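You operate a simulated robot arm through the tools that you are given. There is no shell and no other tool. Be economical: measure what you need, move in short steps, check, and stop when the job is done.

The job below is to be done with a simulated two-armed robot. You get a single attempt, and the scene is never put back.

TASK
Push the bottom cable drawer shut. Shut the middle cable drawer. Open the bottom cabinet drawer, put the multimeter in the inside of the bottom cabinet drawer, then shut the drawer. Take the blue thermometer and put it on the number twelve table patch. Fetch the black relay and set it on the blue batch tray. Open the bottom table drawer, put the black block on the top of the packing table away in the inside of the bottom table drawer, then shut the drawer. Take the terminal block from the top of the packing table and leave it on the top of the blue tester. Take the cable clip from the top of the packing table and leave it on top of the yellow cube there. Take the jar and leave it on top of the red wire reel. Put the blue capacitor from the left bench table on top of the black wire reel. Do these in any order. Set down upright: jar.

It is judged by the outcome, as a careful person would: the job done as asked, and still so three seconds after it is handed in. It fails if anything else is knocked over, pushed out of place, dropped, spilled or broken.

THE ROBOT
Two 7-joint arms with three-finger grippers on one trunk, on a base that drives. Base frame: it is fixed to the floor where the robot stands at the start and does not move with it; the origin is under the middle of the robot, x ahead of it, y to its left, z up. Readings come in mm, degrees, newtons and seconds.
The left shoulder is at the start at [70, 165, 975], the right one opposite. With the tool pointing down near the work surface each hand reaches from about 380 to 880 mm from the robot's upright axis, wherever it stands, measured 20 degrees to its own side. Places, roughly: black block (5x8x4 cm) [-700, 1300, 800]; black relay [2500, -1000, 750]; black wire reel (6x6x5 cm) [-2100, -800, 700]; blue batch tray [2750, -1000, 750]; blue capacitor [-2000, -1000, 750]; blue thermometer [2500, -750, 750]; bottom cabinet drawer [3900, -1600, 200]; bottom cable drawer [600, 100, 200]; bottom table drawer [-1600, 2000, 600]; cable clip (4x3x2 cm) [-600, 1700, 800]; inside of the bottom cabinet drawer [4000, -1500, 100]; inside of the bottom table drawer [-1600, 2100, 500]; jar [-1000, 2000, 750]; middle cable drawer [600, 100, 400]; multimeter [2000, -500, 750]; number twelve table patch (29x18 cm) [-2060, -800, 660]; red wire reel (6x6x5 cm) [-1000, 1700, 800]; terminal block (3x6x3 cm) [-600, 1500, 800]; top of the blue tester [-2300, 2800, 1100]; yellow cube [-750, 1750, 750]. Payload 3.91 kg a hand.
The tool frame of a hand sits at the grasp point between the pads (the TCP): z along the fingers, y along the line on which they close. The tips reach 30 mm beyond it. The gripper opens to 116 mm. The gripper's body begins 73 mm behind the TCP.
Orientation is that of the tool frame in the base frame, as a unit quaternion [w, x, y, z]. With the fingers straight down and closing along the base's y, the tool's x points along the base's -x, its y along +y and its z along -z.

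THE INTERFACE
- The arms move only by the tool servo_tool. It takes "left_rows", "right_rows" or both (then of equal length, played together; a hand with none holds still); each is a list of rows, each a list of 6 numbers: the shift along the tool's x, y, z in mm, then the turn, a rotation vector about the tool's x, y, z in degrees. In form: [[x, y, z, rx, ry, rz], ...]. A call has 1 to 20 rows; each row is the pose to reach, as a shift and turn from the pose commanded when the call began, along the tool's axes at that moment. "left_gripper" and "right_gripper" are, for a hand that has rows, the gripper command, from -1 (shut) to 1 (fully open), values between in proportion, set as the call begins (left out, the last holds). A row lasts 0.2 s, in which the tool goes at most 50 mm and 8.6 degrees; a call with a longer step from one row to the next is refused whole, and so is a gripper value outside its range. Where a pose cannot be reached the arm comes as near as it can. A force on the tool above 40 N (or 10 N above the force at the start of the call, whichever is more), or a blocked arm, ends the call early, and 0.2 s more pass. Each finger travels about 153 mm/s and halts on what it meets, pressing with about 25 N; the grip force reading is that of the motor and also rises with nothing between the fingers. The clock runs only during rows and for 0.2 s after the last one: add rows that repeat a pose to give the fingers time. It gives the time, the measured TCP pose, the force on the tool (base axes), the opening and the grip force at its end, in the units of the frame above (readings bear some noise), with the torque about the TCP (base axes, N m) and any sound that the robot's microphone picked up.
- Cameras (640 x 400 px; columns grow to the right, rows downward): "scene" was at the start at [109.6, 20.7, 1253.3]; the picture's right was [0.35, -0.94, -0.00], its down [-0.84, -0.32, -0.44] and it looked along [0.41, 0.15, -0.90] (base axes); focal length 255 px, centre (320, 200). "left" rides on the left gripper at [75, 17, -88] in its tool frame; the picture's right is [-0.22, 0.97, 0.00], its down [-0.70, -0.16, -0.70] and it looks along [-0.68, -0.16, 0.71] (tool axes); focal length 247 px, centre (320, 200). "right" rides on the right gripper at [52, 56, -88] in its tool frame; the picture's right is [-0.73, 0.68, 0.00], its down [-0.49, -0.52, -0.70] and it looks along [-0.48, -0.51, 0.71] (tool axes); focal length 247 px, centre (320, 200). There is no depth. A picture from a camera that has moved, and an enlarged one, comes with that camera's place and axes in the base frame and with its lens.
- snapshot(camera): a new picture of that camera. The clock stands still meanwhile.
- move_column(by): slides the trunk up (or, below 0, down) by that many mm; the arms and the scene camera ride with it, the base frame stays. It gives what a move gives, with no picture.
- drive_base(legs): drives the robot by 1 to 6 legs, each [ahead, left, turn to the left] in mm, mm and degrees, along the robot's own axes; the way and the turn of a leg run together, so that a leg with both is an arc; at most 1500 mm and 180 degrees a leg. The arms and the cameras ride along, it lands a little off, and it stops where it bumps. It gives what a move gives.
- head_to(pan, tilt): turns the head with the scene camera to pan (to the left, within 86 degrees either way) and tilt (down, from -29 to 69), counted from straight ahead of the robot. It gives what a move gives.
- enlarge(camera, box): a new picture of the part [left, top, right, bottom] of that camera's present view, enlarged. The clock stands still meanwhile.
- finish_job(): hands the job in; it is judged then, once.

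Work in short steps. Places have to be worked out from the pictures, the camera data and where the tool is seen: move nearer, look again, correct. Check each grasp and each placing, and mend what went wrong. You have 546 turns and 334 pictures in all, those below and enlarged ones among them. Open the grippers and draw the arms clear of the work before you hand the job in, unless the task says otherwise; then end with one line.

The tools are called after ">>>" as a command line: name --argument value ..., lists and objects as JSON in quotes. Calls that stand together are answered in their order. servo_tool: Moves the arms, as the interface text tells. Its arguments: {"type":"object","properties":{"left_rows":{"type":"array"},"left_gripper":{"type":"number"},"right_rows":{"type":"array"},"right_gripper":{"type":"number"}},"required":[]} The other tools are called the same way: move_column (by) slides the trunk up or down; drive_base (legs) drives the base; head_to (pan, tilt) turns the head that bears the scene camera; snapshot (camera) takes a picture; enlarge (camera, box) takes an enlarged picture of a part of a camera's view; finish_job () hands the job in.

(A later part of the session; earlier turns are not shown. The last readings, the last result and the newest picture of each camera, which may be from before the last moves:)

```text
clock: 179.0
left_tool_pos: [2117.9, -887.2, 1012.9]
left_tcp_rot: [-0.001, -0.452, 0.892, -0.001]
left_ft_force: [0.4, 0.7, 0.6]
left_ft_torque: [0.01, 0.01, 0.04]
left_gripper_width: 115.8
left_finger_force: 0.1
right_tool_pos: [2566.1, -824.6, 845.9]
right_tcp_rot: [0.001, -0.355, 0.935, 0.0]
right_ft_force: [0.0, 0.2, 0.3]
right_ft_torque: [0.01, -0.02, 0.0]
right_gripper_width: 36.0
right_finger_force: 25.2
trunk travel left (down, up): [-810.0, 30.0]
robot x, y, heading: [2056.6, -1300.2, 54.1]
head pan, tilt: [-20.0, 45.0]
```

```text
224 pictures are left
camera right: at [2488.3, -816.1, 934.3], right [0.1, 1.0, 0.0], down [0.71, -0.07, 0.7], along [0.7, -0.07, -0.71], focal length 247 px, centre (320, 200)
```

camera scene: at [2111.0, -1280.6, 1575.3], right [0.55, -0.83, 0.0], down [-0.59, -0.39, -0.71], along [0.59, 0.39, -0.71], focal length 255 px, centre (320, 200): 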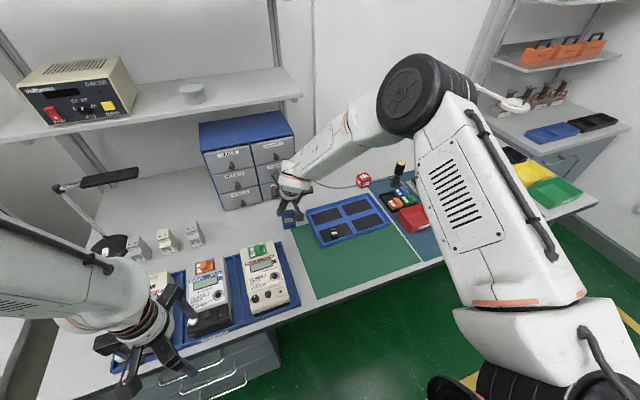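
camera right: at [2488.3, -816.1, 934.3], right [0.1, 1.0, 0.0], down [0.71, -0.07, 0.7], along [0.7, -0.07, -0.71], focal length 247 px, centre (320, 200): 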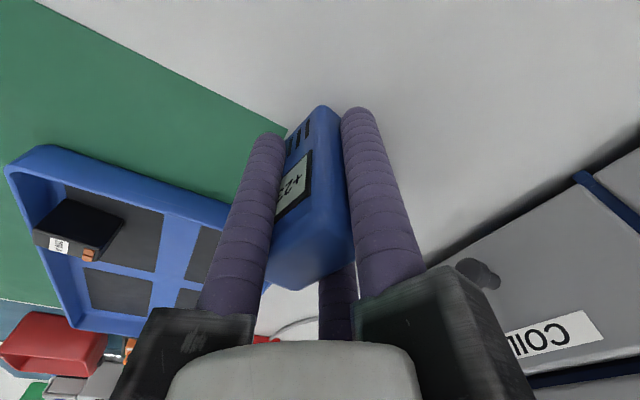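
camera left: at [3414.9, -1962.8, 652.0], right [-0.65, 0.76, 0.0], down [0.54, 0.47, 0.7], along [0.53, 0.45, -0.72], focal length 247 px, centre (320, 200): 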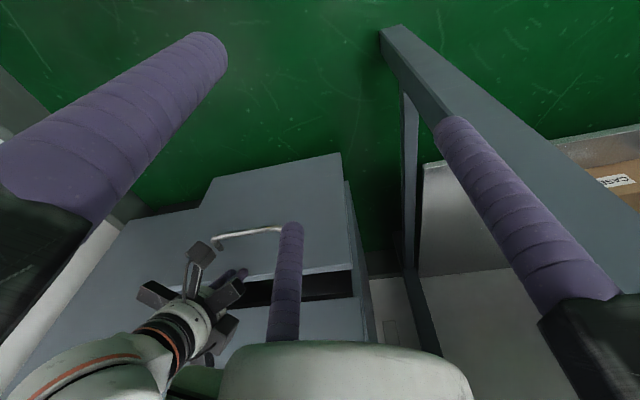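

Gripped (36 mm reading, as predicted). Lift and retract.

>>> servo_tool --right_rows '[[0, 0, -20, 0, 0, 0], [0, 0, -60, 0, 0, 0], [0, 0, -100, 0, 0, 0], [0, 0, -130, 0, 0, 0], [0, 0, -130, 0, 0, 0]]'

>>> servo_tool --right_rows '[[40, -9, 0, 0, 0, 0], [81, -17, 0, 0, 0, 0], [121, -26, 0, 0, 0, 0], [162, -35, 0, 0, 0, 0], [202, -44, 0, 0, 0, 0], [243, -52, 0, 0, 0, 0], [284, -61, 0, 0, 0, 0], [284, -61, 0, 0, 0, 0]]'

>>> snapshot --camera "right"

```text
clock: 180.2
left_tool_pos: [2117.4, -887.5, 1013.5]
left_tcp_rot: [-0.002, -0.452, 0.892, -0.001]
left_ft_force: [0.1, 0.8, 0.5]
left_ft_torque: [-0.02, -0.01, -0.01]
left_gripper_width: 116.0
left_finger_force: 0.0
right_tool_pos: [2562.9, -824.8, 974.2]
right_tcp_rot: [0.0, -0.355, 0.935, 0.0]
right_ft_force: [-0.7, 0.4, -0.7]
right_ft_torque: [0.01, 0.01, -0.04]
right_gripper_width: 35.9
right_finger_force: 24.8
trunk travel left (down, up): [-810.0, 30.0]
robot x, y, heading: [2058.2, -1302.6, 53.6]
head pan, tilt: [-20.0, 45.0]
```

```text
clock: 182.0
left_tool_pos: [2117.4, -888.1, 1012.2]
left_tcp_rot: [-0.001, -0.453, 0.892, -0.001]
left_ft_force: [0.6, 0.3, -0.4]
left_ft_torque: [0.01, 0.03, -0.01]
left_gripper_width: 115.6
left_finger_force: 0.1
right_tool_pos: [2394.4, -1059.2, 972.6]
right_tcp_rot: [0.001, -0.355, 0.935, -0.001]
right_ft_force: [-0.3, 0.7, -2.0]
right_ft_torque: [-0.01, -0.03, 0.02]
right_gripper_width: 36.2
right_finger_force: 24.9
trunk travel left (down, up): [-810.0, 30.0]
robot x, y, heading: [2054.7, -1305.0, 54.0]
head pan, tilt: [-20.0, 45.0]
```

```text
223 pictures are left
camera right: at [2316.9, -1050.5, 1061.1], right [0.1, 1.0, 0.0], down [0.71, -0.07, 0.7], along [0.7, -0.07, -0.71], focal length 247 px, centre (320, 200)
```

right: 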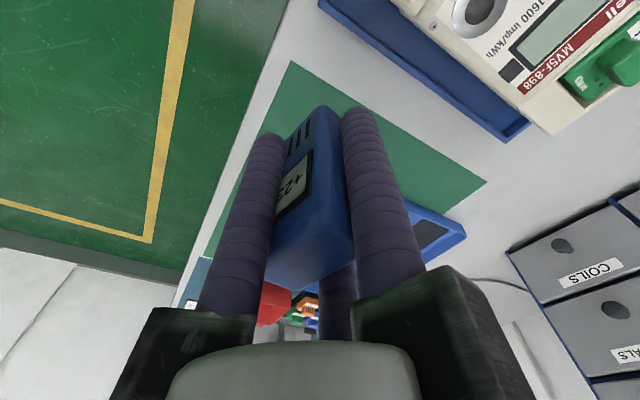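

Thermometer secure. Back away and turn to face the other side of the room, then survey.

>>> drive_base --legs '[[-400, 0, 0], [0, 0, 126]]'

>>> head_to --pan 0 --tilt 20

>>> snapshot --camera "scene"

>>> head_to --pan 45 --tilt 20

>>> snapshot --camera "scene"

```text
clock: 189.8
left_tool_pos: [1447.8, -1829.9, 1014.3]
left_tcp_rot: [0.0, 1.0, 0.007, 0.001]
left_ft_force: [-0.8, 1.1, 0.0]
left_ft_torque: [0.04, 0.06, -0.03]
left_gripper_width: 115.9
left_finger_force: 0.1
right_tool_pos: [1416.9, -1504.9, 973.4]
right_tcp_rot: [0.0, 0.995, -0.1, -0.001]
right_ft_force: [0.3, -0.1, -2.1]
right_ft_torque: [-0.01, 0.03, 0.01]
right_gripper_width: 35.8
right_finger_force: 24.6
trunk travel left (down, up): [-810.0, 30.0]
robot x, y, heading: [1814.7, -1631.3, -179.0]
head pan, tilt: [-20.0, 45.0]
```

```text
clock: 190.7
left_tool_pos: [1447.4, -1829.2, 1014.5]
left_tcp_rot: [-0.001, 1.0, 0.007, 0.0]
left_ft_force: [-0.1, -0.4, 0.2]
left_ft_torque: [0.01, -0.01, -0.01]
left_gripper_width: 116.0
left_finger_force: 0.2
right_tool_pos: [1417.0, -1505.1, 971.4]
right_tcp_rot: [0.0, 0.995, -0.1, -0.001]
right_ft_force: [0.1, -0.3, -1.4]
right_ft_torque: [-0.03, 0.0, -0.01]
right_gripper_width: 35.9
right_finger_force: 24.7
trunk travel left (down, up): [-810.0, 30.0]
robot x, y, heading: [1815.9, -1625.3, -178.9]
head pan, tilt: [0.0, 20.0]
```

```text
222 pictures are left
camera scene: at [1674.5, -1631.8, 1614.0], right [-0.01, 1.0, 0.0], down [0.34, 0.01, -0.94], along [-0.94, -0.01, -0.34], focal length 255 px, centre (320, 200)
```

scene: 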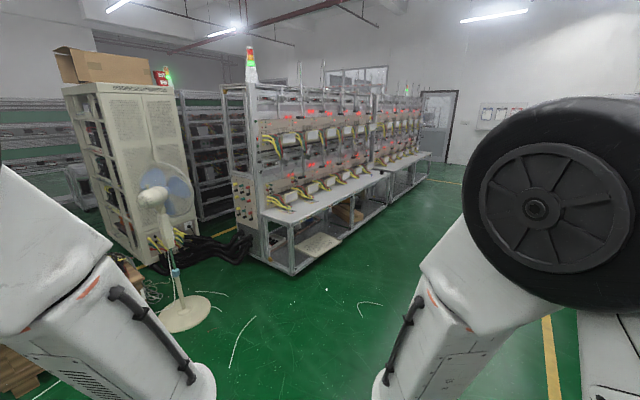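

```text
clock: 191.8
left_tool_pos: [1446.9, -1829.9, 1013.7]
left_tcp_rot: [0.0, 1.0, 0.007, 0.002]
left_ft_force: [0.3, 0.2, -0.4]
left_ft_torque: [-0.03, -0.07, 0.01]
left_gripper_width: 115.9
left_finger_force: 0.0
right_tool_pos: [1416.7, -1506.8, 972.7]
right_tcp_rot: [0.0, 0.995, -0.099, -0.001]
right_ft_force: [-0.7, -0.1, -1.4]
right_ft_torque: [0.0, -0.01, 0.01]
right_gripper_width: 35.6
right_finger_force: 25.5
trunk travel left (down, up): [-810.0, 30.0]
robot x, y, heading: [1816.6, -1627.5, -179.1]
head pan, tilt: [45.0, 20.0]
```

```text
221 pictures are left
camera scene: at [1702.7, -1697.3, 1614.1], right [-0.72, 0.7, 0.0], down [0.24, 0.25, -0.94], along [-0.65, -0.67, -0.34], focal length 255 px, centre (320, 200)
```

scene: 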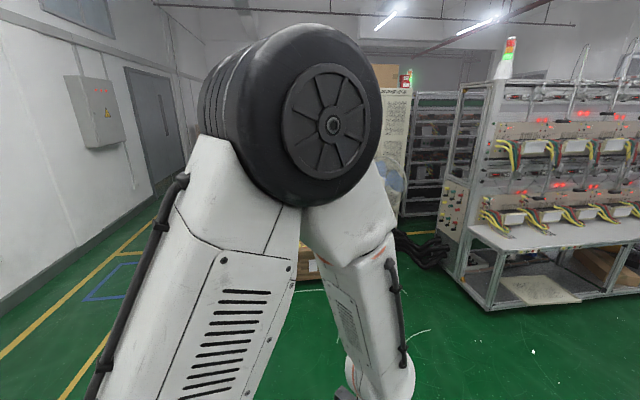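

The left bench/rack line runs parallel to the main bench on the opposite side (edge n≈-1750). I turn to face it and travel sideways along the aisle.

>>> drive_base --legs '[[0, 0, 52.5], [0, -1200, 0]]'

>>> drive_base --legs '[[0, -1200, 0]]'

>>> head_to --pan -30 --tilt 25

>>> snapshot --camera "scene"

```text
clock: 200.4
left_tool_pos: [767.7, -1337.4, 1012.6]
left_tcp_rot: [0.001, 0.892, 0.453, 0.0]
left_ft_force: [-0.5, -0.2, 1.2]
left_ft_torque: [0.04, -0.01, -0.03]
left_gripper_width: 116.0
left_finger_force: 0.1
right_tool_pos: [489.9, -1167.2, 972.0]
right_tcp_rot: [0.0, 0.935, 0.355, -0.001]
right_ft_force: [0.2, -0.1, -0.5]
right_ft_torque: [0.01, 0.02, -0.02]
right_gripper_width: 35.8
right_finger_force: 25.2
trunk travel left (down, up): [-810.0, 30.0]
robot x, y, heading: [827.5, -919.3, -126.1]
head pan, tilt: [45.0, 20.0]
```

```text
clock: 206.5
left_tool_pos: [-206.8, -627.4, 1013.6]
left_tcp_rot: [-0.001, 0.891, 0.454, 0.002]
left_ft_force: [0.5, 0.6, -0.1]
left_ft_torque: [0.0, 0.04, 0.02]
left_gripper_width: 115.8
left_finger_force: 0.0
right_tool_pos: [-484.3, -456.0, 972.5]
right_tcp_rot: [0.001, 0.934, 0.356, -0.001]
right_ft_force: [0.9, -0.2, -1.9]
right_ft_torque: [0.0, 0.04, 0.0]
right_gripper_width: 36.0
right_finger_force: 25.5
trunk travel left (down, up): [-810.0, 30.0]
robot x, y, heading: [-145.4, -213.4, -126.2]
head pan, tilt: [45.0, 20.0]
```

```text
clock: 208.0
left_tool_pos: [-208.1, -627.1, 1013.5]
left_tcp_rot: [0.0, 0.891, 0.454, 0.001]
left_ft_force: [0.5, -0.8, 0.4]
left_ft_torque: [0.02, -0.01, 0.04]
left_gripper_width: 116.1
left_finger_force: 0.1
right_tool_pos: [-483.9, -457.9, 971.0]
right_tcp_rot: [0.0, 0.935, 0.355, -0.001]
right_ft_force: [-0.4, 0.5, -1.9]
right_ft_torque: [0.03, 0.01, 0.02]
right_gripper_width: 35.9
right_finger_force: 25.1
trunk travel left (down, up): [-810.0, 30.0]
robot x, y, heading: [-146.6, -208.9, -126.1]
head pan, tilt: [-30.0, 25.0]
```

```text
220 pictures are left
camera scene: at [-258.4, -289.6, 1606.0], right [-0.41, 0.91, 0.0], down [0.39, 0.17, -0.91], along [-0.83, -0.37, -0.42], focal length 255 px, centre (320, 200)
```

scene: 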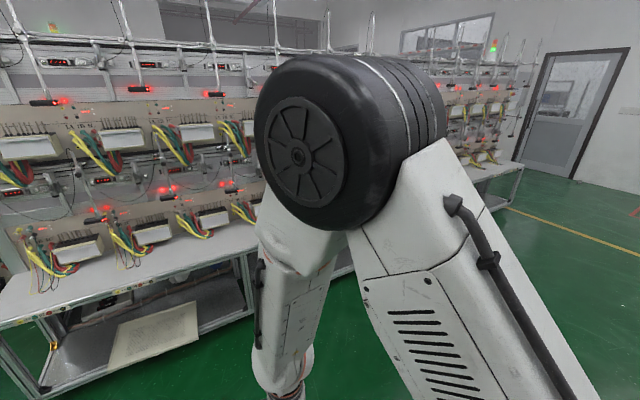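

>>> drive_base --legs '[[0, -1150, 0], [550, 0, 0]]'

>>> head_to --pan 0 --tilt 35

>>> snapshot --camera "scene"

```text
clock: 216.5
left_tool_pos: [-1460.7, -373.4, 1013.4]
left_tcp_rot: [0.0, 0.897, 0.442, 0.001]
left_ft_force: [0.6, 0.0, -0.5]
left_ft_torque: [0.01, 0.01, -0.03]
left_gripper_width: 116.2
left_finger_force: 0.0
right_tool_pos: [-1733.5, -195.2, 972.1]
right_tcp_rot: [0.001, 0.939, 0.343, -0.001]
right_ft_force: [-0.1, 0.6, -1.5]
right_ft_torque: [0.01, 0.03, 0.01]
right_gripper_width: 35.9
right_finger_force: 25.1
trunk travel left (down, up): [-810.0, 30.0]
robot x, y, heading: [-1391.3, 41.6, -127.3]
head pan, tilt: [-30.0, 25.0]
```

```text
clock: 217.5
left_tool_pos: [-1461.9, -373.8, 1013.6]
left_tcp_rot: [0.0, 0.897, 0.443, 0.001]
left_ft_force: [0.7, -1.2, -1.0]
left_ft_torque: [0.0, 0.03, 0.04]
left_gripper_width: 116.0
left_finger_force: 0.0
right_tool_pos: [-1734.7, -195.2, 971.2]
right_tcp_rot: [0.0, 0.939, 0.343, -0.002]
right_ft_force: [0.1, -0.3, -0.6]
right_ft_torque: [-0.03, -0.01, 0.0]
right_gripper_width: 36.0
right_finger_force: 25.2
trunk travel left (down, up): [-810.0, 30.0]
robot x, y, heading: [-1391.8, 41.2, -127.5]
head pan, tilt: [0.0, 35.0]
```

```text
219 pictures are left
camera scene: at [-1472.7, -69.7, 1590.3], right [-0.79, 0.61, 0.0], down [0.35, 0.45, -0.82], along [-0.5, -0.65, -0.57], focal length 255 px, centre (320, 200)
```

scene: 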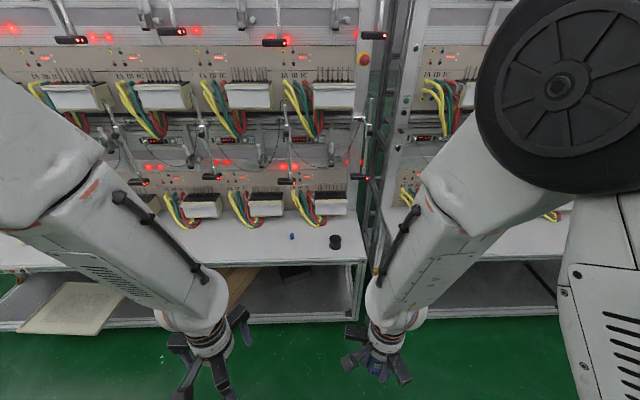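

Black reel at (334,242) and blue capacitor at (291,237) are visible. Zoom in on the table.

>>> enlarge --camera "scene" --box '[200, 190, 400, 310]'

>>> snapshot --camera "left"

```text
3.20 times, centred on (300, 250) of scene
camera zoom: at [-1472.7, -69.7, 1590.3], right [-0.79, 0.61, 0.0], down [0.35, 0.45, -0.82], along [-0.5, -0.65, -0.57], focal length 816 px, centre (384, 40)
```

zoom: 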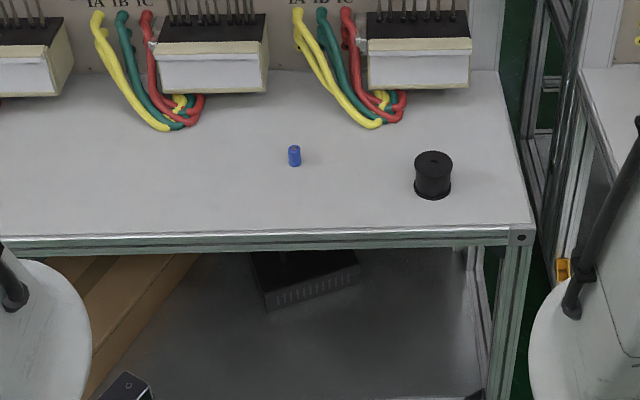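

```text
217 pictures are left
camera left: at [-1403.3, -324.6, 1101.5], right [0.64, -0.77, 0.0], down [-0.55, -0.46, 0.7], along [-0.54, -0.44, -0.72], focal length 247 px, centre (320, 200)
```

left: 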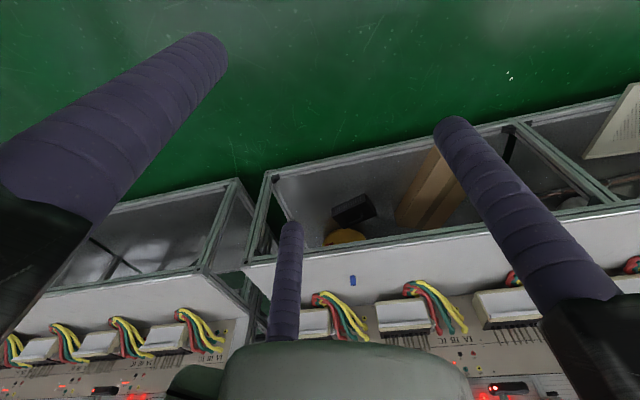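

Capacitor and reel found; table top z≈660–675, front edge n≈-1758. I move closer for a better look.

>>> drive_base --legs '[[0, 100, 1], [400, 0, 0]]'

>>> head_to --pan -5 --tilt 50

>>> snapshot --camera "scene"

>>> snapshot --camera "right"

```text
clock: 220.7
left_tool_pos: [-1604.8, -746.0, 1013.0]
left_tcp_rot: [0.0, 0.893, 0.45, 0.001]
left_ft_force: [-0.8, 0.5, -0.1]
left_ft_torque: [0.0, -0.01, -0.02]
left_gripper_width: 116.1
left_finger_force: 0.0
right_tool_pos: [-1879.3, -572.7, 972.1]
right_tcp_rot: [0.001, 0.936, 0.353, -0.001]
right_ft_force: [-0.2, -0.6, -1.3]
right_ft_torque: [0.0, 0.0, 0.0]
right_gripper_width: 36.0
right_finger_force: 25.4
trunk travel left (down, up): [-810.0, 30.0]
robot x, y, heading: [-1539.8, -332.4, -126.8]
head pan, tilt: [0.0, 35.0]
```

```text
clock: 221.5
left_tool_pos: [-1604.9, -746.7, 1013.9]
left_tcp_rot: [-0.001, 0.893, 0.451, 0.001]
left_ft_force: [0.6, 0.2, 0.2]
left_ft_torque: [0.01, 0.0, 0.01]
left_gripper_width: 116.4
left_finger_force: 0.2
right_tool_pos: [-1879.5, -573.5, 972.7]
right_tcp_rot: [0.0, 0.936, 0.353, 0.0]
right_ft_force: [-0.2, 0.2, -0.6]
right_ft_torque: [0.0, 0.01, 0.01]
right_gripper_width: 35.8
right_finger_force: 25.4
trunk travel left (down, up): [-810.0, 30.0]
robot x, y, heading: [-1540.1, -332.7, -126.9]
head pan, tilt: [-5.0, 50.0]
```

```text
216 pictures are left
camera scene: at [-1619.3, -430.6, 1568.5], right [-0.75, 0.66, 0.0], down [0.51, 0.57, -0.64], along [-0.43, -0.48, -0.77], focal length 255 px, centre (320, 200)
```

scene: 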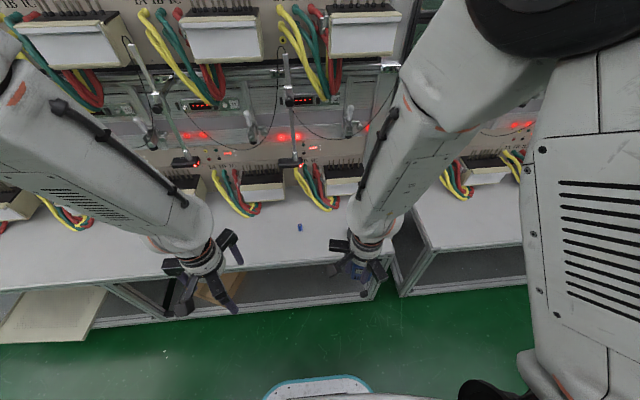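

```text
215 pictures are left
camera right: at [-1805.0, -580.4, 1061.1], right [-0.1, -0.99, 0.0], down [-0.71, 0.07, 0.7], along [-0.7, 0.07, -0.71], focal length 247 px, centre (320, 200)
```

right: 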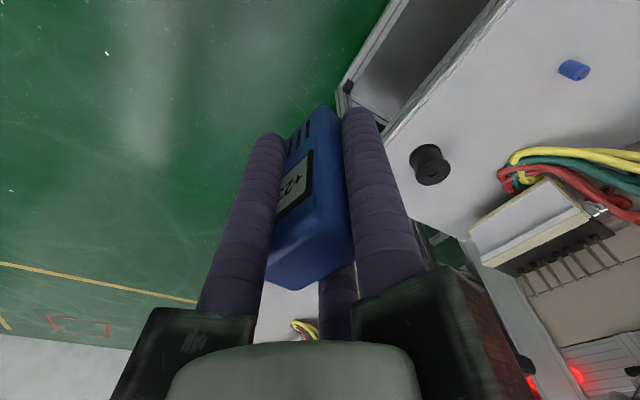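

No printed patch is visible, so it's the 29×18 cm area centred (-2060,-800); the reel stands inside it at (-2089,-748). I'll set the thermometer at (-2035,-833), clear of reel and capacitor. Lower trunk 170 mm first.

>>> move_column --by -170

>>> servo_tool --right_rows '[[-36, 12, 0, 0, 0, 0], [-72, 25, 0, 0, 0, 0], [-108, 37, 0, 0, 0, 0], [-144, 49, 0, 0, 0, 0], [-180, 61, 0, 0, 0, 0], [-216, 74, 0, 0, 0, 0], [-252, 86, 0, 0, 0, 0], [-288, 98, 0, 0, 0, 0], [-288, 98, 0, 0, 0, 0]]'

>>> snapshot --camera "scene"

>>> snapshot --camera "right"

```text
clock: 223.4
left_tool_pos: [-1604.3, -746.7, 844.2]
left_tcp_rot: [-0.001, 0.893, 0.45, 0.001]
left_ft_force: [1.0, 0.4, 1.2]
left_ft_torque: [-0.03, 0.03, 0.04]
left_gripper_width: 115.7
left_finger_force: 0.0
right_tool_pos: [-1878.6, -573.5, 802.2]
right_tcp_rot: [0.001, 0.936, 0.352, -0.001]
right_ft_force: [0.5, 0.6, -1.3]
right_ft_torque: [-0.02, -0.01, -0.03]
right_gripper_width: 35.9
right_finger_force: 25.3
trunk travel left (down, up): [-640.0, 200.0]
robot x, y, heading: [-1538.0, -330.9, -126.7]
head pan, tilt: [-5.0, 50.0]
```

```text
clock: 225.4
left_tool_pos: [-1603.5, -746.3, 842.9]
left_tcp_rot: [0.0, 0.893, 0.45, 0.001]
left_ft_force: [0.8, 0.5, 0.8]
left_ft_torque: [-0.01, 0.01, 0.02]
left_gripper_width: 116.2
left_finger_force: 0.0
right_tool_pos: [-2035.7, -837.6, 805.7]
right_tcp_rot: [0.0, 0.936, 0.352, 0.0]
right_ft_force: [-0.1, 0.7, 0.2]
right_ft_torque: [-0.04, -0.03, -0.04]
right_gripper_width: 35.9
right_finger_force: 25.6
trunk travel left (down, up): [-640.0, 200.0]
robot x, y, heading: [-1536.4, -326.3, -126.6]
head pan, tilt: [-5.0, 50.0]
```

```text
214 pictures are left
camera scene: at [-1618.2, -429.3, 1398.6], right [-0.75, 0.66, 0.0], down [0.51, 0.57, -0.64], along [-0.43, -0.48, -0.77], focal length 255 px, centre (320, 200)
```

scene: 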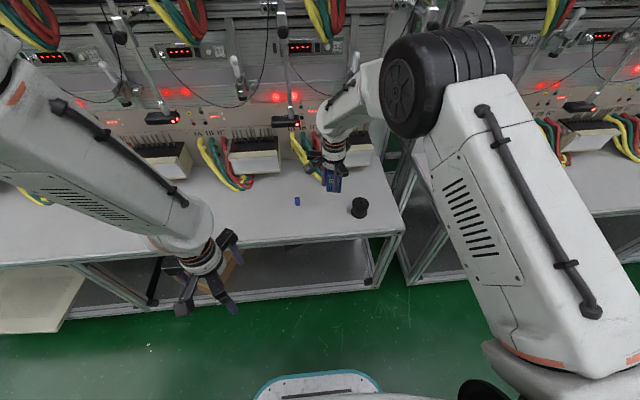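

```text
213 pictures are left
camera right: at [-1960.9, -843.9, 894.9], right [-0.1, -0.99, 0.0], down [-0.71, 0.07, 0.7], along [-0.7, 0.07, -0.71], focal length 247 px, centre (320, 200)
```

right: 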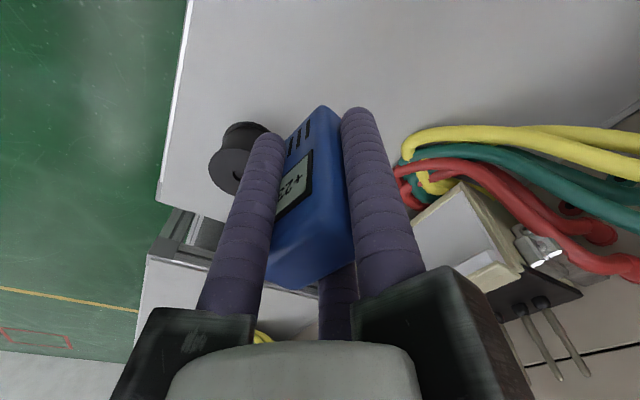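

Clear of wires and reel. Shift 15 mm toward the front and lower.

>>> servo_tool --right_rows '[[15, 0, 20, 0, 0, 0], [15, 0, 45, 0, 0, 0], [15, 0, 62, 0, 0, 0], [15, 0, 70, 0, 0, 0], [15, 0, 70, 0, 0, 0]]'

>>> servo_tool --right_rows '[[0, 0, 4, 0, 0, 0], [0, 0, 8, 0, 0, 0], [0, 0, 10, 0, 0, 0], [0, 0, 12, 0, 0, 0]]'

>>> enlarge --camera "scene" --box '[260, 120, 420, 260]'

```text
clock: 226.6
left_tool_pos: [-1603.9, -746.5, 843.0]
left_tcp_rot: [-0.001, 0.893, 0.451, 0.001]
left_ft_force: [0.4, 0.7, 0.4]
left_ft_torque: [-0.01, -0.01, 0.02]
left_gripper_width: 116.2
left_finger_force: 0.1
right_tool_pos: [-2022.0, -827.0, 733.2]
right_tcp_rot: [0.0, 0.936, 0.352, -0.001]
right_ft_force: [-0.3, 0.1, -1.2]
right_ft_torque: [0.01, 0.02, 0.03]
right_gripper_width: 35.9
right_finger_force: 24.8
trunk travel left (down, up): [-640.0, 200.0]
robot x, y, heading: [-1541.2, -331.8, -126.4]
head pan, tilt: [-5.0, 50.0]
```

```text
clock: 227.6
left_tool_pos: [-1603.4, -746.0, 843.9]
left_tcp_rot: [0.0, 0.893, 0.45, 0.001]
left_ft_force: [-0.4, 0.1, -0.6]
left_ft_torque: [0.0, -0.02, -0.01]
left_gripper_width: 116.1
left_finger_force: 0.0
right_tool_pos: [-2021.3, -826.0, 721.2]
right_tcp_rot: [0.001, 0.936, 0.352, -0.001]
right_ft_force: [0.1, -0.1, -0.8]
right_ft_torque: [0.03, -0.04, -0.01]
right_gripper_width: 36.0
right_finger_force: 25.2
trunk travel left (down, up): [-640.0, 200.0]
robot x, y, heading: [-1540.2, -329.6, -126.5]
head pan, tilt: [-5.0, 50.0]
```

```text
2.86 times, centred on (340, 190) of scene
camera zoom: at [-1618.9, -430.1, 1398.5], right [-0.75, 0.66, 0.0], down [0.51, 0.57, -0.64], along [-0.43, -0.48, -0.77], focal length 729 px, centre (263, 229)
```

zoom: 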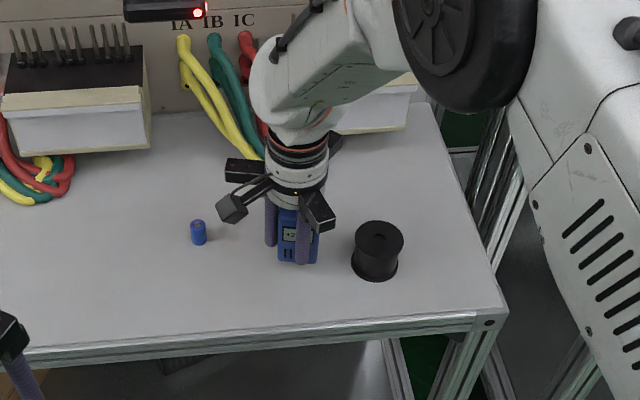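

>>> servo_tool --right_rows '[[0, 0, 3, 0, 0, 0], [0, 0, 6, 0, 0, 0], [0, 0, 9, 0, 0, 0], [0, 0, 12, 0, 0, 0], [0, 0, 12, 0, 0, 0]]'

```text
clock: 228.8
left_tool_pos: [-1604.5, -747.8, 843.5]
left_tcp_rot: [0.0, 0.893, 0.451, 0.001]
left_ft_force: [-0.3, -0.4, 0.3]
left_ft_torque: [-0.02, -0.01, -0.01]
left_gripper_width: 116.2
left_finger_force: 0.1
right_tool_pos: [-2022.4, -826.5, 709.0]
right_tcp_rot: [0.0, 0.936, 0.352, -0.001]
right_ft_force: [0.1, -0.1, -1.0]
right_ft_torque: [0.01, 0.01, 0.01]
right_gripper_width: 35.8
right_finger_force: 25.0
trunk travel left (down, up): [-640.0, 200.0]
robot x, y, heading: [-1538.8, -331.9, -126.5]
head pan, tilt: [-5.0, 50.0]
```

>>> servo_tool --right_rows '[[0, 0, 2, 0, 0, 0], [0, 0, 4, 0, 0, 0], [0, 0, 6, 0, 0, 0], [0, 0, 8, 0, 0, 0], [0, 0, 8, 0, 0, 0]]'

>>> snapshot --camera "right"

```text
clock: 230.0
left_tool_pos: [-1602.7, -745.5, 843.3]
left_tcp_rot: [0.0, 0.893, 0.45, -0.001]
left_ft_force: [0.7, 0.6, -0.3]
left_ft_torque: [-0.04, 0.02, -0.01]
left_gripper_width: 116.1
left_finger_force: 0.1
right_tool_pos: [-2020.9, -826.8, 704.5]
right_tcp_rot: [0.003, 0.936, 0.351, -0.004]
right_ft_force: [-3.3, -0.3, 26.1]
right_ft_torque: [0.43, 0.02, 0.03]
right_gripper_width: 36.0
right_finger_force: 25.2
trunk travel left (down, up): [-640.0, 200.0]
robot x, y, heading: [-1540.6, -330.0, -126.4]
head pan, tilt: [-5.0, 50.0]
```

```text
211 pictures are left
camera right: at [-1946.0, -833.6, 793.2], right [-0.1, -0.99, 0.01], down [-0.71, 0.08, 0.7], along [-0.7, 0.07, -0.71], focal length 247 px, centre (320, 200)
```

right: 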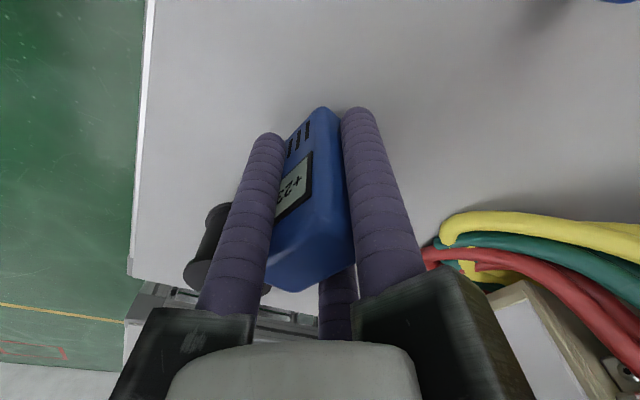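

Contact: table at ≈658. Ease up, release, and lift.

>>> servo_tool --right_rows '[[0, 0, -6, 0, 0, 0], [0, 0, -6, 0, 0, 0]]'

>>> servo_tool --right_rows '[[0, 0, 0, 0, 0, 0], [0, 0, 0, 0, 0, 0], [0, 0, -15, 0, 0, 0], [0, 0, -50, 0, 0, 0], [0, 0, -100, 0, 0, 0], [0, 0, -120, 0, 0, 0]]' --right_gripper 0.1

>>> snapshot --camera "right"

>>> enlarge --camera "scene" --box '[260, 120, 420, 260]'

```text
clock: 230.6
left_tool_pos: [-1603.9, -746.8, 843.3]
left_tcp_rot: [0.0, 0.893, 0.45, 0.002]
left_ft_force: [-0.1, -0.3, -0.1]
left_ft_torque: [-0.01, -0.01, 0.02]
left_gripper_width: 116.0
left_finger_force: 0.0
right_tool_pos: [-2018.2, -825.2, 704.6]
right_tcp_rot: [-0.001, 0.936, 0.351, 0.001]
right_ft_force: [0.7, -0.2, -0.4]
right_ft_torque: [0.01, -0.01, -0.02]
right_gripper_width: 35.6
right_finger_force: 24.2
trunk travel left (down, up): [-640.0, 200.0]
robot x, y, heading: [-1540.5, -327.3, -126.6]
head pan, tilt: [-5.0, 50.0]
```

```text
clock: 232.0
left_tool_pos: [-1603.6, -746.4, 844.9]
left_tcp_rot: [-0.001, 0.893, 0.45, 0.001]
left_ft_force: [0.6, -0.9, 0.0]
left_ft_torque: [0.03, 0.0, 0.02]
left_gripper_width: 116.2
left_finger_force: 0.1
right_tool_pos: [-2021.4, -826.5, 824.8]
right_tcp_rot: [0.0, 0.936, 0.352, -0.001]
right_ft_force: [0.1, -0.3, -0.3]
right_ft_torque: [0.02, 0.0, 0.04]
right_gripper_width: 63.6
right_finger_force: 0.0
trunk travel left (down, up): [-640.0, 200.0]
robot x, y, heading: [-1539.2, -331.8, -126.4]
head pan, tilt: [-5.0, 50.0]
```

```text
210 pictures are left
camera right: at [-1946.6, -832.9, 915.1], right [-0.1, -0.99, 0.0], down [-0.71, 0.07, 0.7], along [-0.7, 0.07, -0.71], focal length 247 px, centre (320, 200)
```

right: 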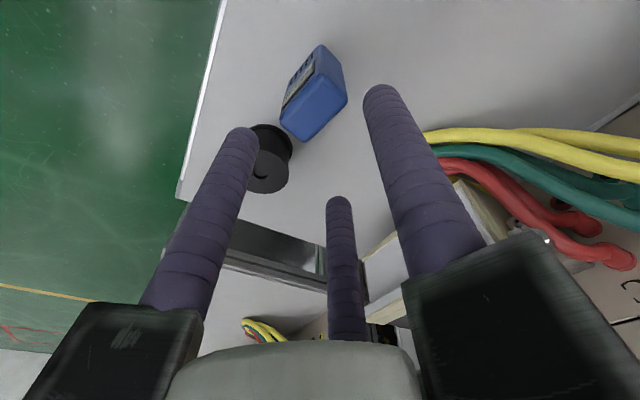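

```text
2.86 times, centred on (340, 190) of scene
camera zoom: at [-1618.8, -430.0, 1398.5], right [-0.75, 0.66, 0.0], down [0.51, 0.57, -0.64], along [-0.43, -0.48, -0.77], focal length 729 px, centre (263, 229)
```

zoom: 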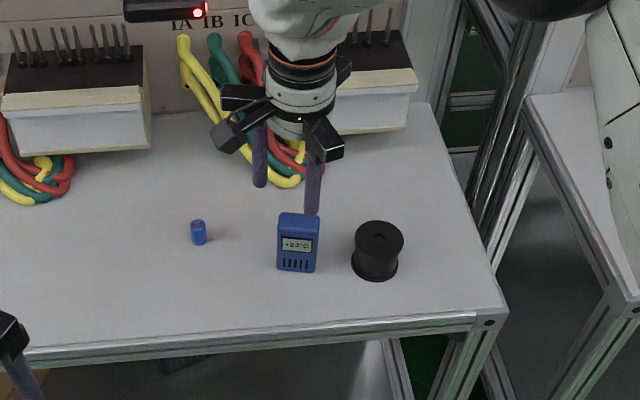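

Thermometer stands upright. Move above the capacitor at ≈(-1957,-934).

>>> servo_tool --right_rows '[[-8, 41, 0, 0, 0, 0], [-15, 82, 0, 0, 0, 0], [-22.7, 123, 0, 0, 0, 0], [-22.7, 123, 40, 0, 0, 0], [-22.7, 123, 40, 0, 0, 0]]'

>>> snapshot --camera "right"

>>> enlarge --camera "scene" --box '[240, 120, 400, 260]'

```text
clock: 233.2
left_tool_pos: [-1602.4, -747.5, 844.0]
left_tcp_rot: [0.0, 0.893, 0.45, 0.001]
left_ft_force: [-0.2, 0.5, 0.2]
left_ft_torque: [0.01, 0.0, 0.01]
left_gripper_width: 116.4
left_finger_force: 0.0
right_tool_pos: [-1957.9, -936.3, 783.6]
right_tcp_rot: [0.0, 0.936, 0.353, 0.0]
right_ft_force: [-0.1, 0.5, -1.2]
right_ft_torque: [-0.02, 0.02, 0.02]
right_gripper_width: 63.9
right_finger_force: 0.0
trunk travel left (down, up): [-640.0, 200.0]
robot x, y, heading: [-1538.3, -330.6, -126.6]
head pan, tilt: [-5.0, 50.0]
```

```text
208 pictures are left
camera right: at [-1882.3, -942.8, 873.6], right [-0.1, -0.99, 0.0], down [-0.71, 0.07, 0.7], along [-0.7, 0.07, -0.71], focal length 247 px, centre (320, 200)
```

right: 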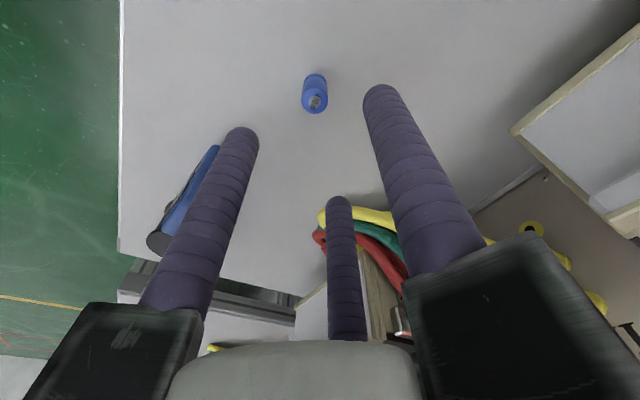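

```text
2.86 times, centred on (320, 190) of scene
camera zoom: at [-1618.0, -429.4, 1398.7], right [-0.75, 0.66, 0.0], down [0.51, 0.57, -0.64], along [-0.43, -0.48, -0.77], focal length 729 px, centre (320, 229)
```

zoom: 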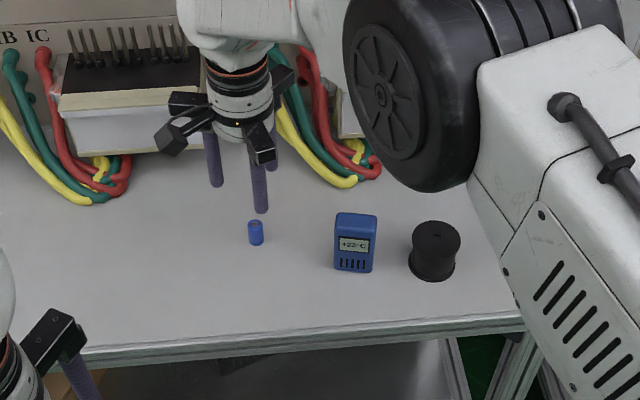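

Capacitor at (-1957,-931), ~18 mm diameter × 33 mm. Align and descend with jaws at 44 mm.

>>> servo_tool --right_rows '[[4, -3, 20, 0, 0, 0], [4, -3, 45, 0, 0, 0], [4, -3, 65, 0, 0, 0], [4, -3, 80, 0, 0, 0], [4, -3, 88, 0, 0, 0], [4, -3, 88, 0, 0, 0]]' --right_gripper -0.2

>>> snapshot --camera "right"

```text
clock: 234.6
left_tool_pos: [-1604.6, -746.0, 843.6]
left_tcp_rot: [-0.001, 0.893, 0.45, 0.002]
left_ft_force: [1.0, 0.2, 0.0]
left_ft_torque: [0.02, 0.01, 0.0]
left_gripper_width: 116.1
left_finger_force: 0.0
right_tool_pos: [-1957.0, -931.2, 698.2]
right_tcp_rot: [0.0, 0.936, 0.352, -0.001]
right_ft_force: [0.2, 0.3, 0.2]
right_ft_torque: [-0.01, -0.02, -0.03]
right_gripper_width: 46.4
right_finger_force: 0.0
trunk travel left (down, up): [-640.0, 200.0]
robot x, y, heading: [-1540.1, -333.5, -126.7]
head pan, tilt: [-5.0, 50.0]
```

```text
206 pictures are left
camera right: at [-1882.2, -937.4, 787.7], right [-0.1, -0.99, 0.0], down [-0.71, 0.07, 0.7], along [-0.7, 0.07, -0.71], focal length 247 px, centre (320, 200)
```

right: 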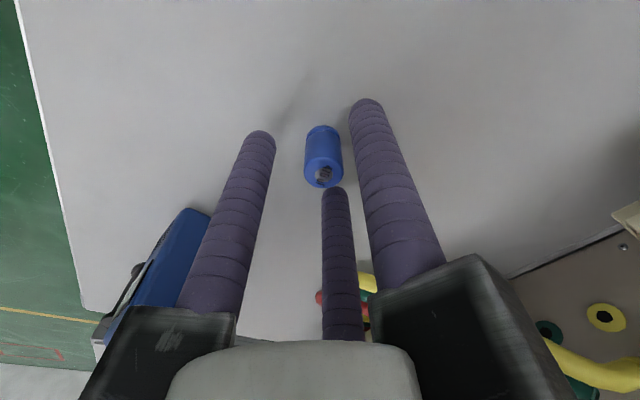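

Capacitor is centred between the jaws. Close and lift slightly to verify.

>>> servo_tool --right_rows '[[0, 0, 2, 0, 0, 0], [0, 0, 2, 0, 0, 0], [0, 0, 2, 0, 0, 0], [0, 0, 2, 0, 0, 0]]' --right_gripper -1

>>> servo_tool --right_rows '[[0, 0, -30, 0, 0, 0], [0, 0, -70, 0, 0, 0], [0, 0, -115, 0, 0, 0], [0, 0, -130, 0, 0, 0], [0, 0, -130, 0, 0, 0]]'

>>> snapshot --camera "right"

```text
clock: 235.6
left_tool_pos: [-1603.7, -746.3, 844.9]
left_tcp_rot: [-0.001, 0.893, 0.451, 0.0]
left_ft_force: [-0.1, -0.5, 0.2]
left_ft_torque: [0.0, 0.06, -0.01]
left_gripper_width: 116.0
left_finger_force: 0.0
right_tool_pos: [-1955.9, -930.5, 697.2]
right_tcp_rot: [0.001, 0.936, 0.352, -0.002]
right_ft_force: [-2.9, -0.2, 7.9]
right_ft_torque: [-0.03, 0.1, 0.02]
right_gripper_width: 18.1
right_finger_force: 25.6
trunk travel left (down, up): [-640.0, 200.0]
robot x, y, heading: [-1538.1, -331.5, -126.4]
head pan, tilt: [-5.0, 50.0]
```

```text
clock: 236.8
left_tool_pos: [-1603.4, -746.2, 843.1]
left_tcp_rot: [-0.001, 0.893, 0.451, 0.001]
left_ft_force: [0.4, -0.3, 0.0]
left_ft_torque: [0.01, -0.02, 0.0]
left_gripper_width: 116.3
left_finger_force: 0.1
right_tool_pos: [-1955.5, -930.6, 825.0]
right_tcp_rot: [0.0, 0.936, 0.351, 0.0]
right_ft_force: [0.1, 0.8, -0.7]
right_ft_torque: [0.04, 0.03, 0.01]
right_gripper_width: 17.9
right_finger_force: 24.7
trunk travel left (down, up): [-640.0, 200.0]
robot x, y, heading: [-1541.6, -335.0, -126.7]
head pan, tilt: [-5.0, 50.0]
```

```text
205 pictures are left
camera right: at [-1881.4, -936.9, 915.0], right [-0.1, -0.99, 0.0], down [-0.71, 0.07, 0.7], along [-0.7, 0.07, -0.71], focal length 247 px, centre (320, 200)
```

right: 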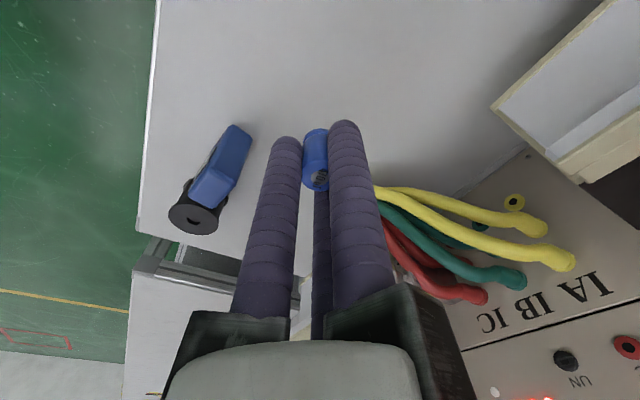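

Capacitor held (18 mm). Zoom at the reel's top to see its hole.

>>> enlarge --camera "scene" --box '[340, 185, 380, 225]'

>>> enlarge --camera "right" --box '[150, 120, 270, 240]'

```text
10.00 times, centred on (360, 205) of scene
camera zoom: at [-1618.9, -430.2, 1398.5], right [-0.75, 0.66, 0.0], down [0.51, 0.57, -0.64], along [-0.43, -0.48, -0.77], focal length 2551 px, centre (-80, 150)
```

zoom: 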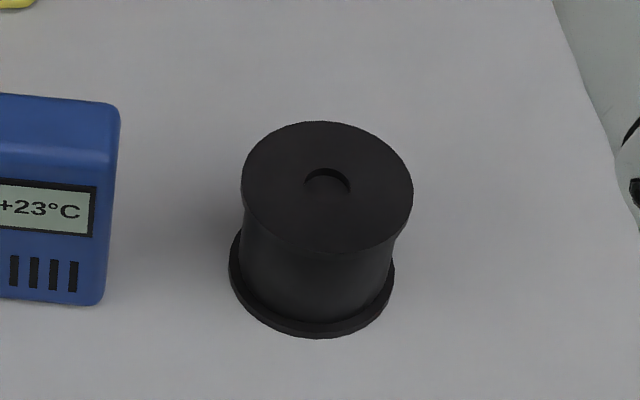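

```text
3.33 times, centred on (210, 180) of right
camera zoom: at [-1881.4, -936.9, 915.0], right [-0.1, -0.99, 0.0], down [-0.71, 0.07, 0.7], along [-0.7, 0.07, -0.71], focal length 823 px, centre (687, 267)
```

zoom: 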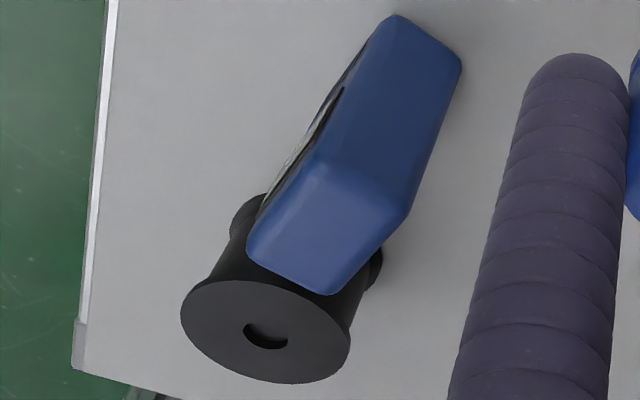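

Recess is ~16 mm, shallow; the 18 mm capacitor sits over it. Reel top centre = (-2100,-755.5), z≈709. Move over it.

>>> servo_tool --right_rows '[[1, -45, 0, 0, 0, 0], [3, -90, 0, 0, 0, 0], [4, -135, 0, 0, 0, 0], [5, -180, 0, 0, 0, 0], [6.7, -227, 0, 0, 0, 0], [6.7, -227, 0, 0, 0, 0], [6.7, -227, 50, 0, 0, 0], [6.7, -227, 65, 0, 0, 0], [6.7, -227, 65, 0, 0, 0]]'

>>> snapshot --camera "right"

>>> enlarge --camera "scene" --box '[310, 150, 410, 240]'

```text
clock: 238.8
left_tool_pos: [-1603.6, -746.7, 842.9]
left_tcp_rot: [-0.001, 0.893, 0.449, 0.001]
left_ft_force: [0.1, 0.3, -0.1]
left_ft_torque: [0.02, -0.04, 0.0]
left_gripper_width: 115.9
left_finger_force: 0.1
right_tool_pos: [-2098.1, -753.8, 765.0]
right_tcp_rot: [0.0, 0.936, 0.352, -0.001]
right_ft_force: [0.7, 0.1, -0.6]
right_ft_torque: [0.02, 0.0, 0.03]
right_gripper_width: 18.0
right_finger_force: 24.8
trunk travel left (down, up): [-640.0, 200.0]
robot x, y, heading: [-1539.5, -333.7, -126.4]
head pan, tilt: [-5.0, 50.0]
```

```text
202 pictures are left
camera right: at [-2023.3, -760.7, 854.1], right [-0.1, -0.99, 0.0], down [-0.71, 0.07, 0.7], along [-0.7, 0.07, -0.71], focal length 247 px, centre (320, 200)
```

right: 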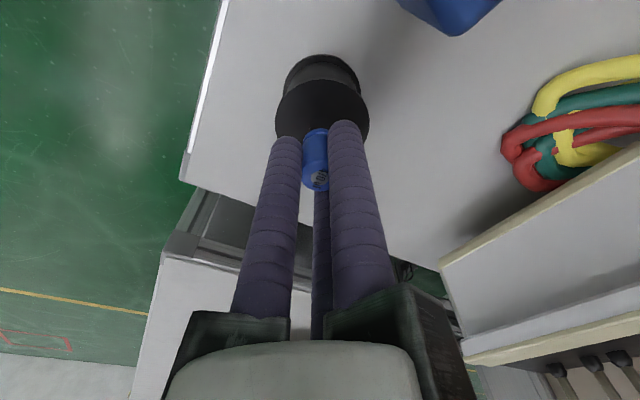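

```text
4.44 times, centred on (360, 195) of scene
camera zoom: at [-1618.8, -430.1, 1398.5], right [-0.75, 0.66, 0.0], down [0.51, 0.57, -0.64], along [-0.43, -0.48, -0.77], focal length 1134 px, centre (142, 222)
```

zoom: 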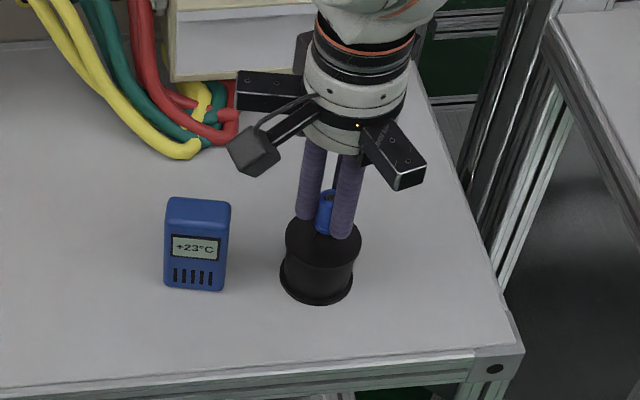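

Alignment is consistent within a few mm. Lower to contact.

>>> servo_tool --right_rows '[[0, 0, 6, 0, 0, 0], [0, 0, 10, 0, 0, 0], [0, 0, 13, 0, 0, 0], [0, 0, 13, 0, 0, 0]]'

>>> servo_tool --right_rows '[[0, 0, 2, 0, 0, 0], [0, 0, 4, 0, 0, 0], [0, 0, 5, 0, 0, 0]]'

>>> snapshot --camera "right"

```text
clock: 239.8
left_tool_pos: [-1604.0, -746.5, 843.2]
left_tcp_rot: [0.0, 0.893, 0.45, 0.002]
left_ft_force: [-0.6, -0.3, -0.5]
left_ft_torque: [-0.01, -0.01, 0.02]
left_gripper_width: 116.1
left_finger_force: 0.1
right_tool_pos: [-2100.5, -754.2, 749.4]
right_tcp_rot: [0.0, 0.936, 0.352, 0.0]
right_ft_force: [-0.6, -0.6, 0.5]
right_ft_torque: [0.01, 0.01, 0.01]
right_gripper_width: 17.8
right_finger_force: 25.1
trunk travel left (down, up): [-640.0, 200.0]
robot x, y, heading: [-1538.6, -327.4, -126.6]
head pan, tilt: [-5.0, 50.0]
```

```text
clock: 240.6
left_tool_pos: [-1603.5, -745.2, 844.7]
left_tcp_rot: [0.0, 0.893, 0.449, 0.0]
left_ft_force: [-0.7, -0.4, -0.1]
left_ft_torque: [0.0, 0.01, -0.02]
left_gripper_width: 116.1
left_finger_force: 0.0
right_tool_pos: [-2100.0, -753.6, 747.8]
right_tcp_rot: [0.001, 0.936, 0.352, -0.003]
right_ft_force: [1.2, 0.8, 20.6]
right_ft_torque: [0.02, -0.08, 0.01]
right_gripper_width: 18.1
right_finger_force: 24.6
trunk travel left (down, up): [-640.0, 200.0]
robot x, y, heading: [-1538.7, -329.3, -126.8]
head pan, tilt: [-5.0, 50.0]
```

```text
200 pictures are left
camera right: at [-2025.0, -760.4, 836.4], right [-0.1, -0.99, 0.01], down [-0.71, 0.08, 0.7], along [-0.7, 0.07, -0.71], focal length 247 px, centre (320, 200)
```

right: 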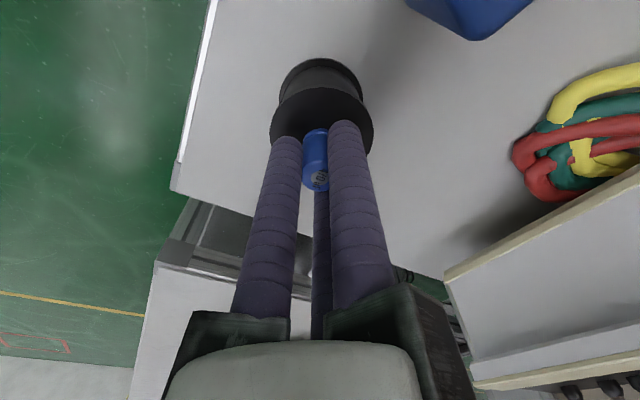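

Contact at the expected height, centred. Ease up, open slightly, and lift straight up.

>>> servo_tool --right_rows '[[0, 0, -4, 0, 0, 0], [0, 0, -4, 0, 0, 0]]'

>>> servo_tool --right_rows '[[0, 0, 0, 0, 0, 0], [0, 0, 0, 0, 0, 0], [0, 0, -20, 0, 0, 0], [0, 0, -60, 0, 0, 0], [0, 0, -100, 0, 0, 0]]' --right_gripper -0.3

>>> snapshot --camera "right"

>>> enlarge --camera "scene" --box '[310, 150, 410, 240]'

```text
clock: 241.2
left_tool_pos: [-1604.3, -746.4, 843.9]
left_tcp_rot: [0.0, 0.893, 0.45, 0.001]
left_ft_force: [0.0, 0.6, -0.5]
left_ft_torque: [-0.05, 0.0, -0.03]
left_gripper_width: 115.9
left_finger_force: 0.0
right_tool_pos: [-2100.1, -753.6, 747.7]
right_tcp_rot: [0.0, 0.936, 0.352, 0.0]
right_ft_force: [-1.2, -2.5, 5.2]
right_ft_torque: [-0.08, -0.02, -0.05]
right_gripper_width: 18.2
right_finger_force: 25.8
trunk travel left (down, up): [-640.0, 200.0]
robot x, y, heading: [-1537.9, -333.2, -126.6]
head pan, tilt: [-5.0, 50.0]
```

```text
clock: 242.4
left_tool_pos: [-1604.2, -746.4, 844.4]
left_tcp_rot: [0.0, 0.893, 0.45, 0.001]
left_ft_force: [-0.5, 0.3, 0.3]
left_ft_torque: [0.01, 0.01, 0.05]
left_gripper_width: 116.1
left_finger_force: 0.1
right_tool_pos: [-2097.5, -751.6, 849.2]
right_tcp_rot: [0.0, 0.936, 0.352, -0.002]
right_ft_force: [0.2, 0.6, 0.4]
right_ft_torque: [0.0, 0.01, 0.04]
right_gripper_width: 40.5
right_finger_force: 0.0
trunk travel left (down, up): [-640.0, 200.0]
robot x, y, heading: [-1539.8, -327.7, -126.4]
head pan, tilt: [-5.0, 50.0]
```

```text
199 pictures are left
camera right: at [-2022.5, -759.1, 938.8], right [-0.1, -0.99, 0.0], down [-0.71, 0.07, 0.7], along [-0.7, 0.07, -0.71], focal length 247 px, centre (320, 200)
```

right: 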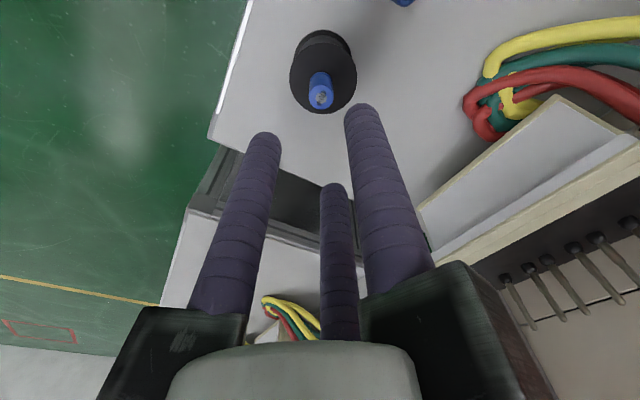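

```text
4.44 times, centred on (360, 195) of scene
camera zoom: at [-1618.0, -429.1, 1398.6], right [-0.75, 0.66, 0.0], down [0.51, 0.57, -0.64], along [-0.43, -0.48, -0.77], focal length 1134 px, centre (142, 222)
```

zoom: 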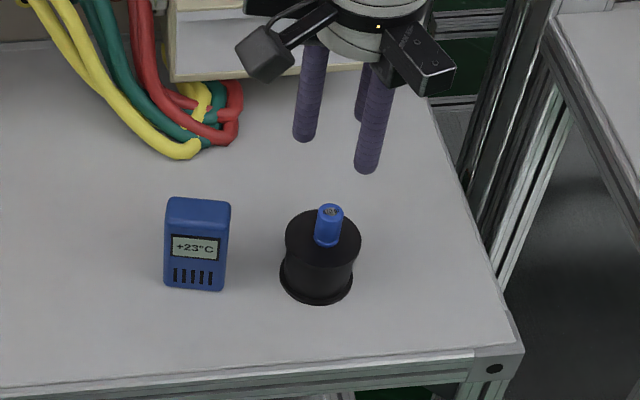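

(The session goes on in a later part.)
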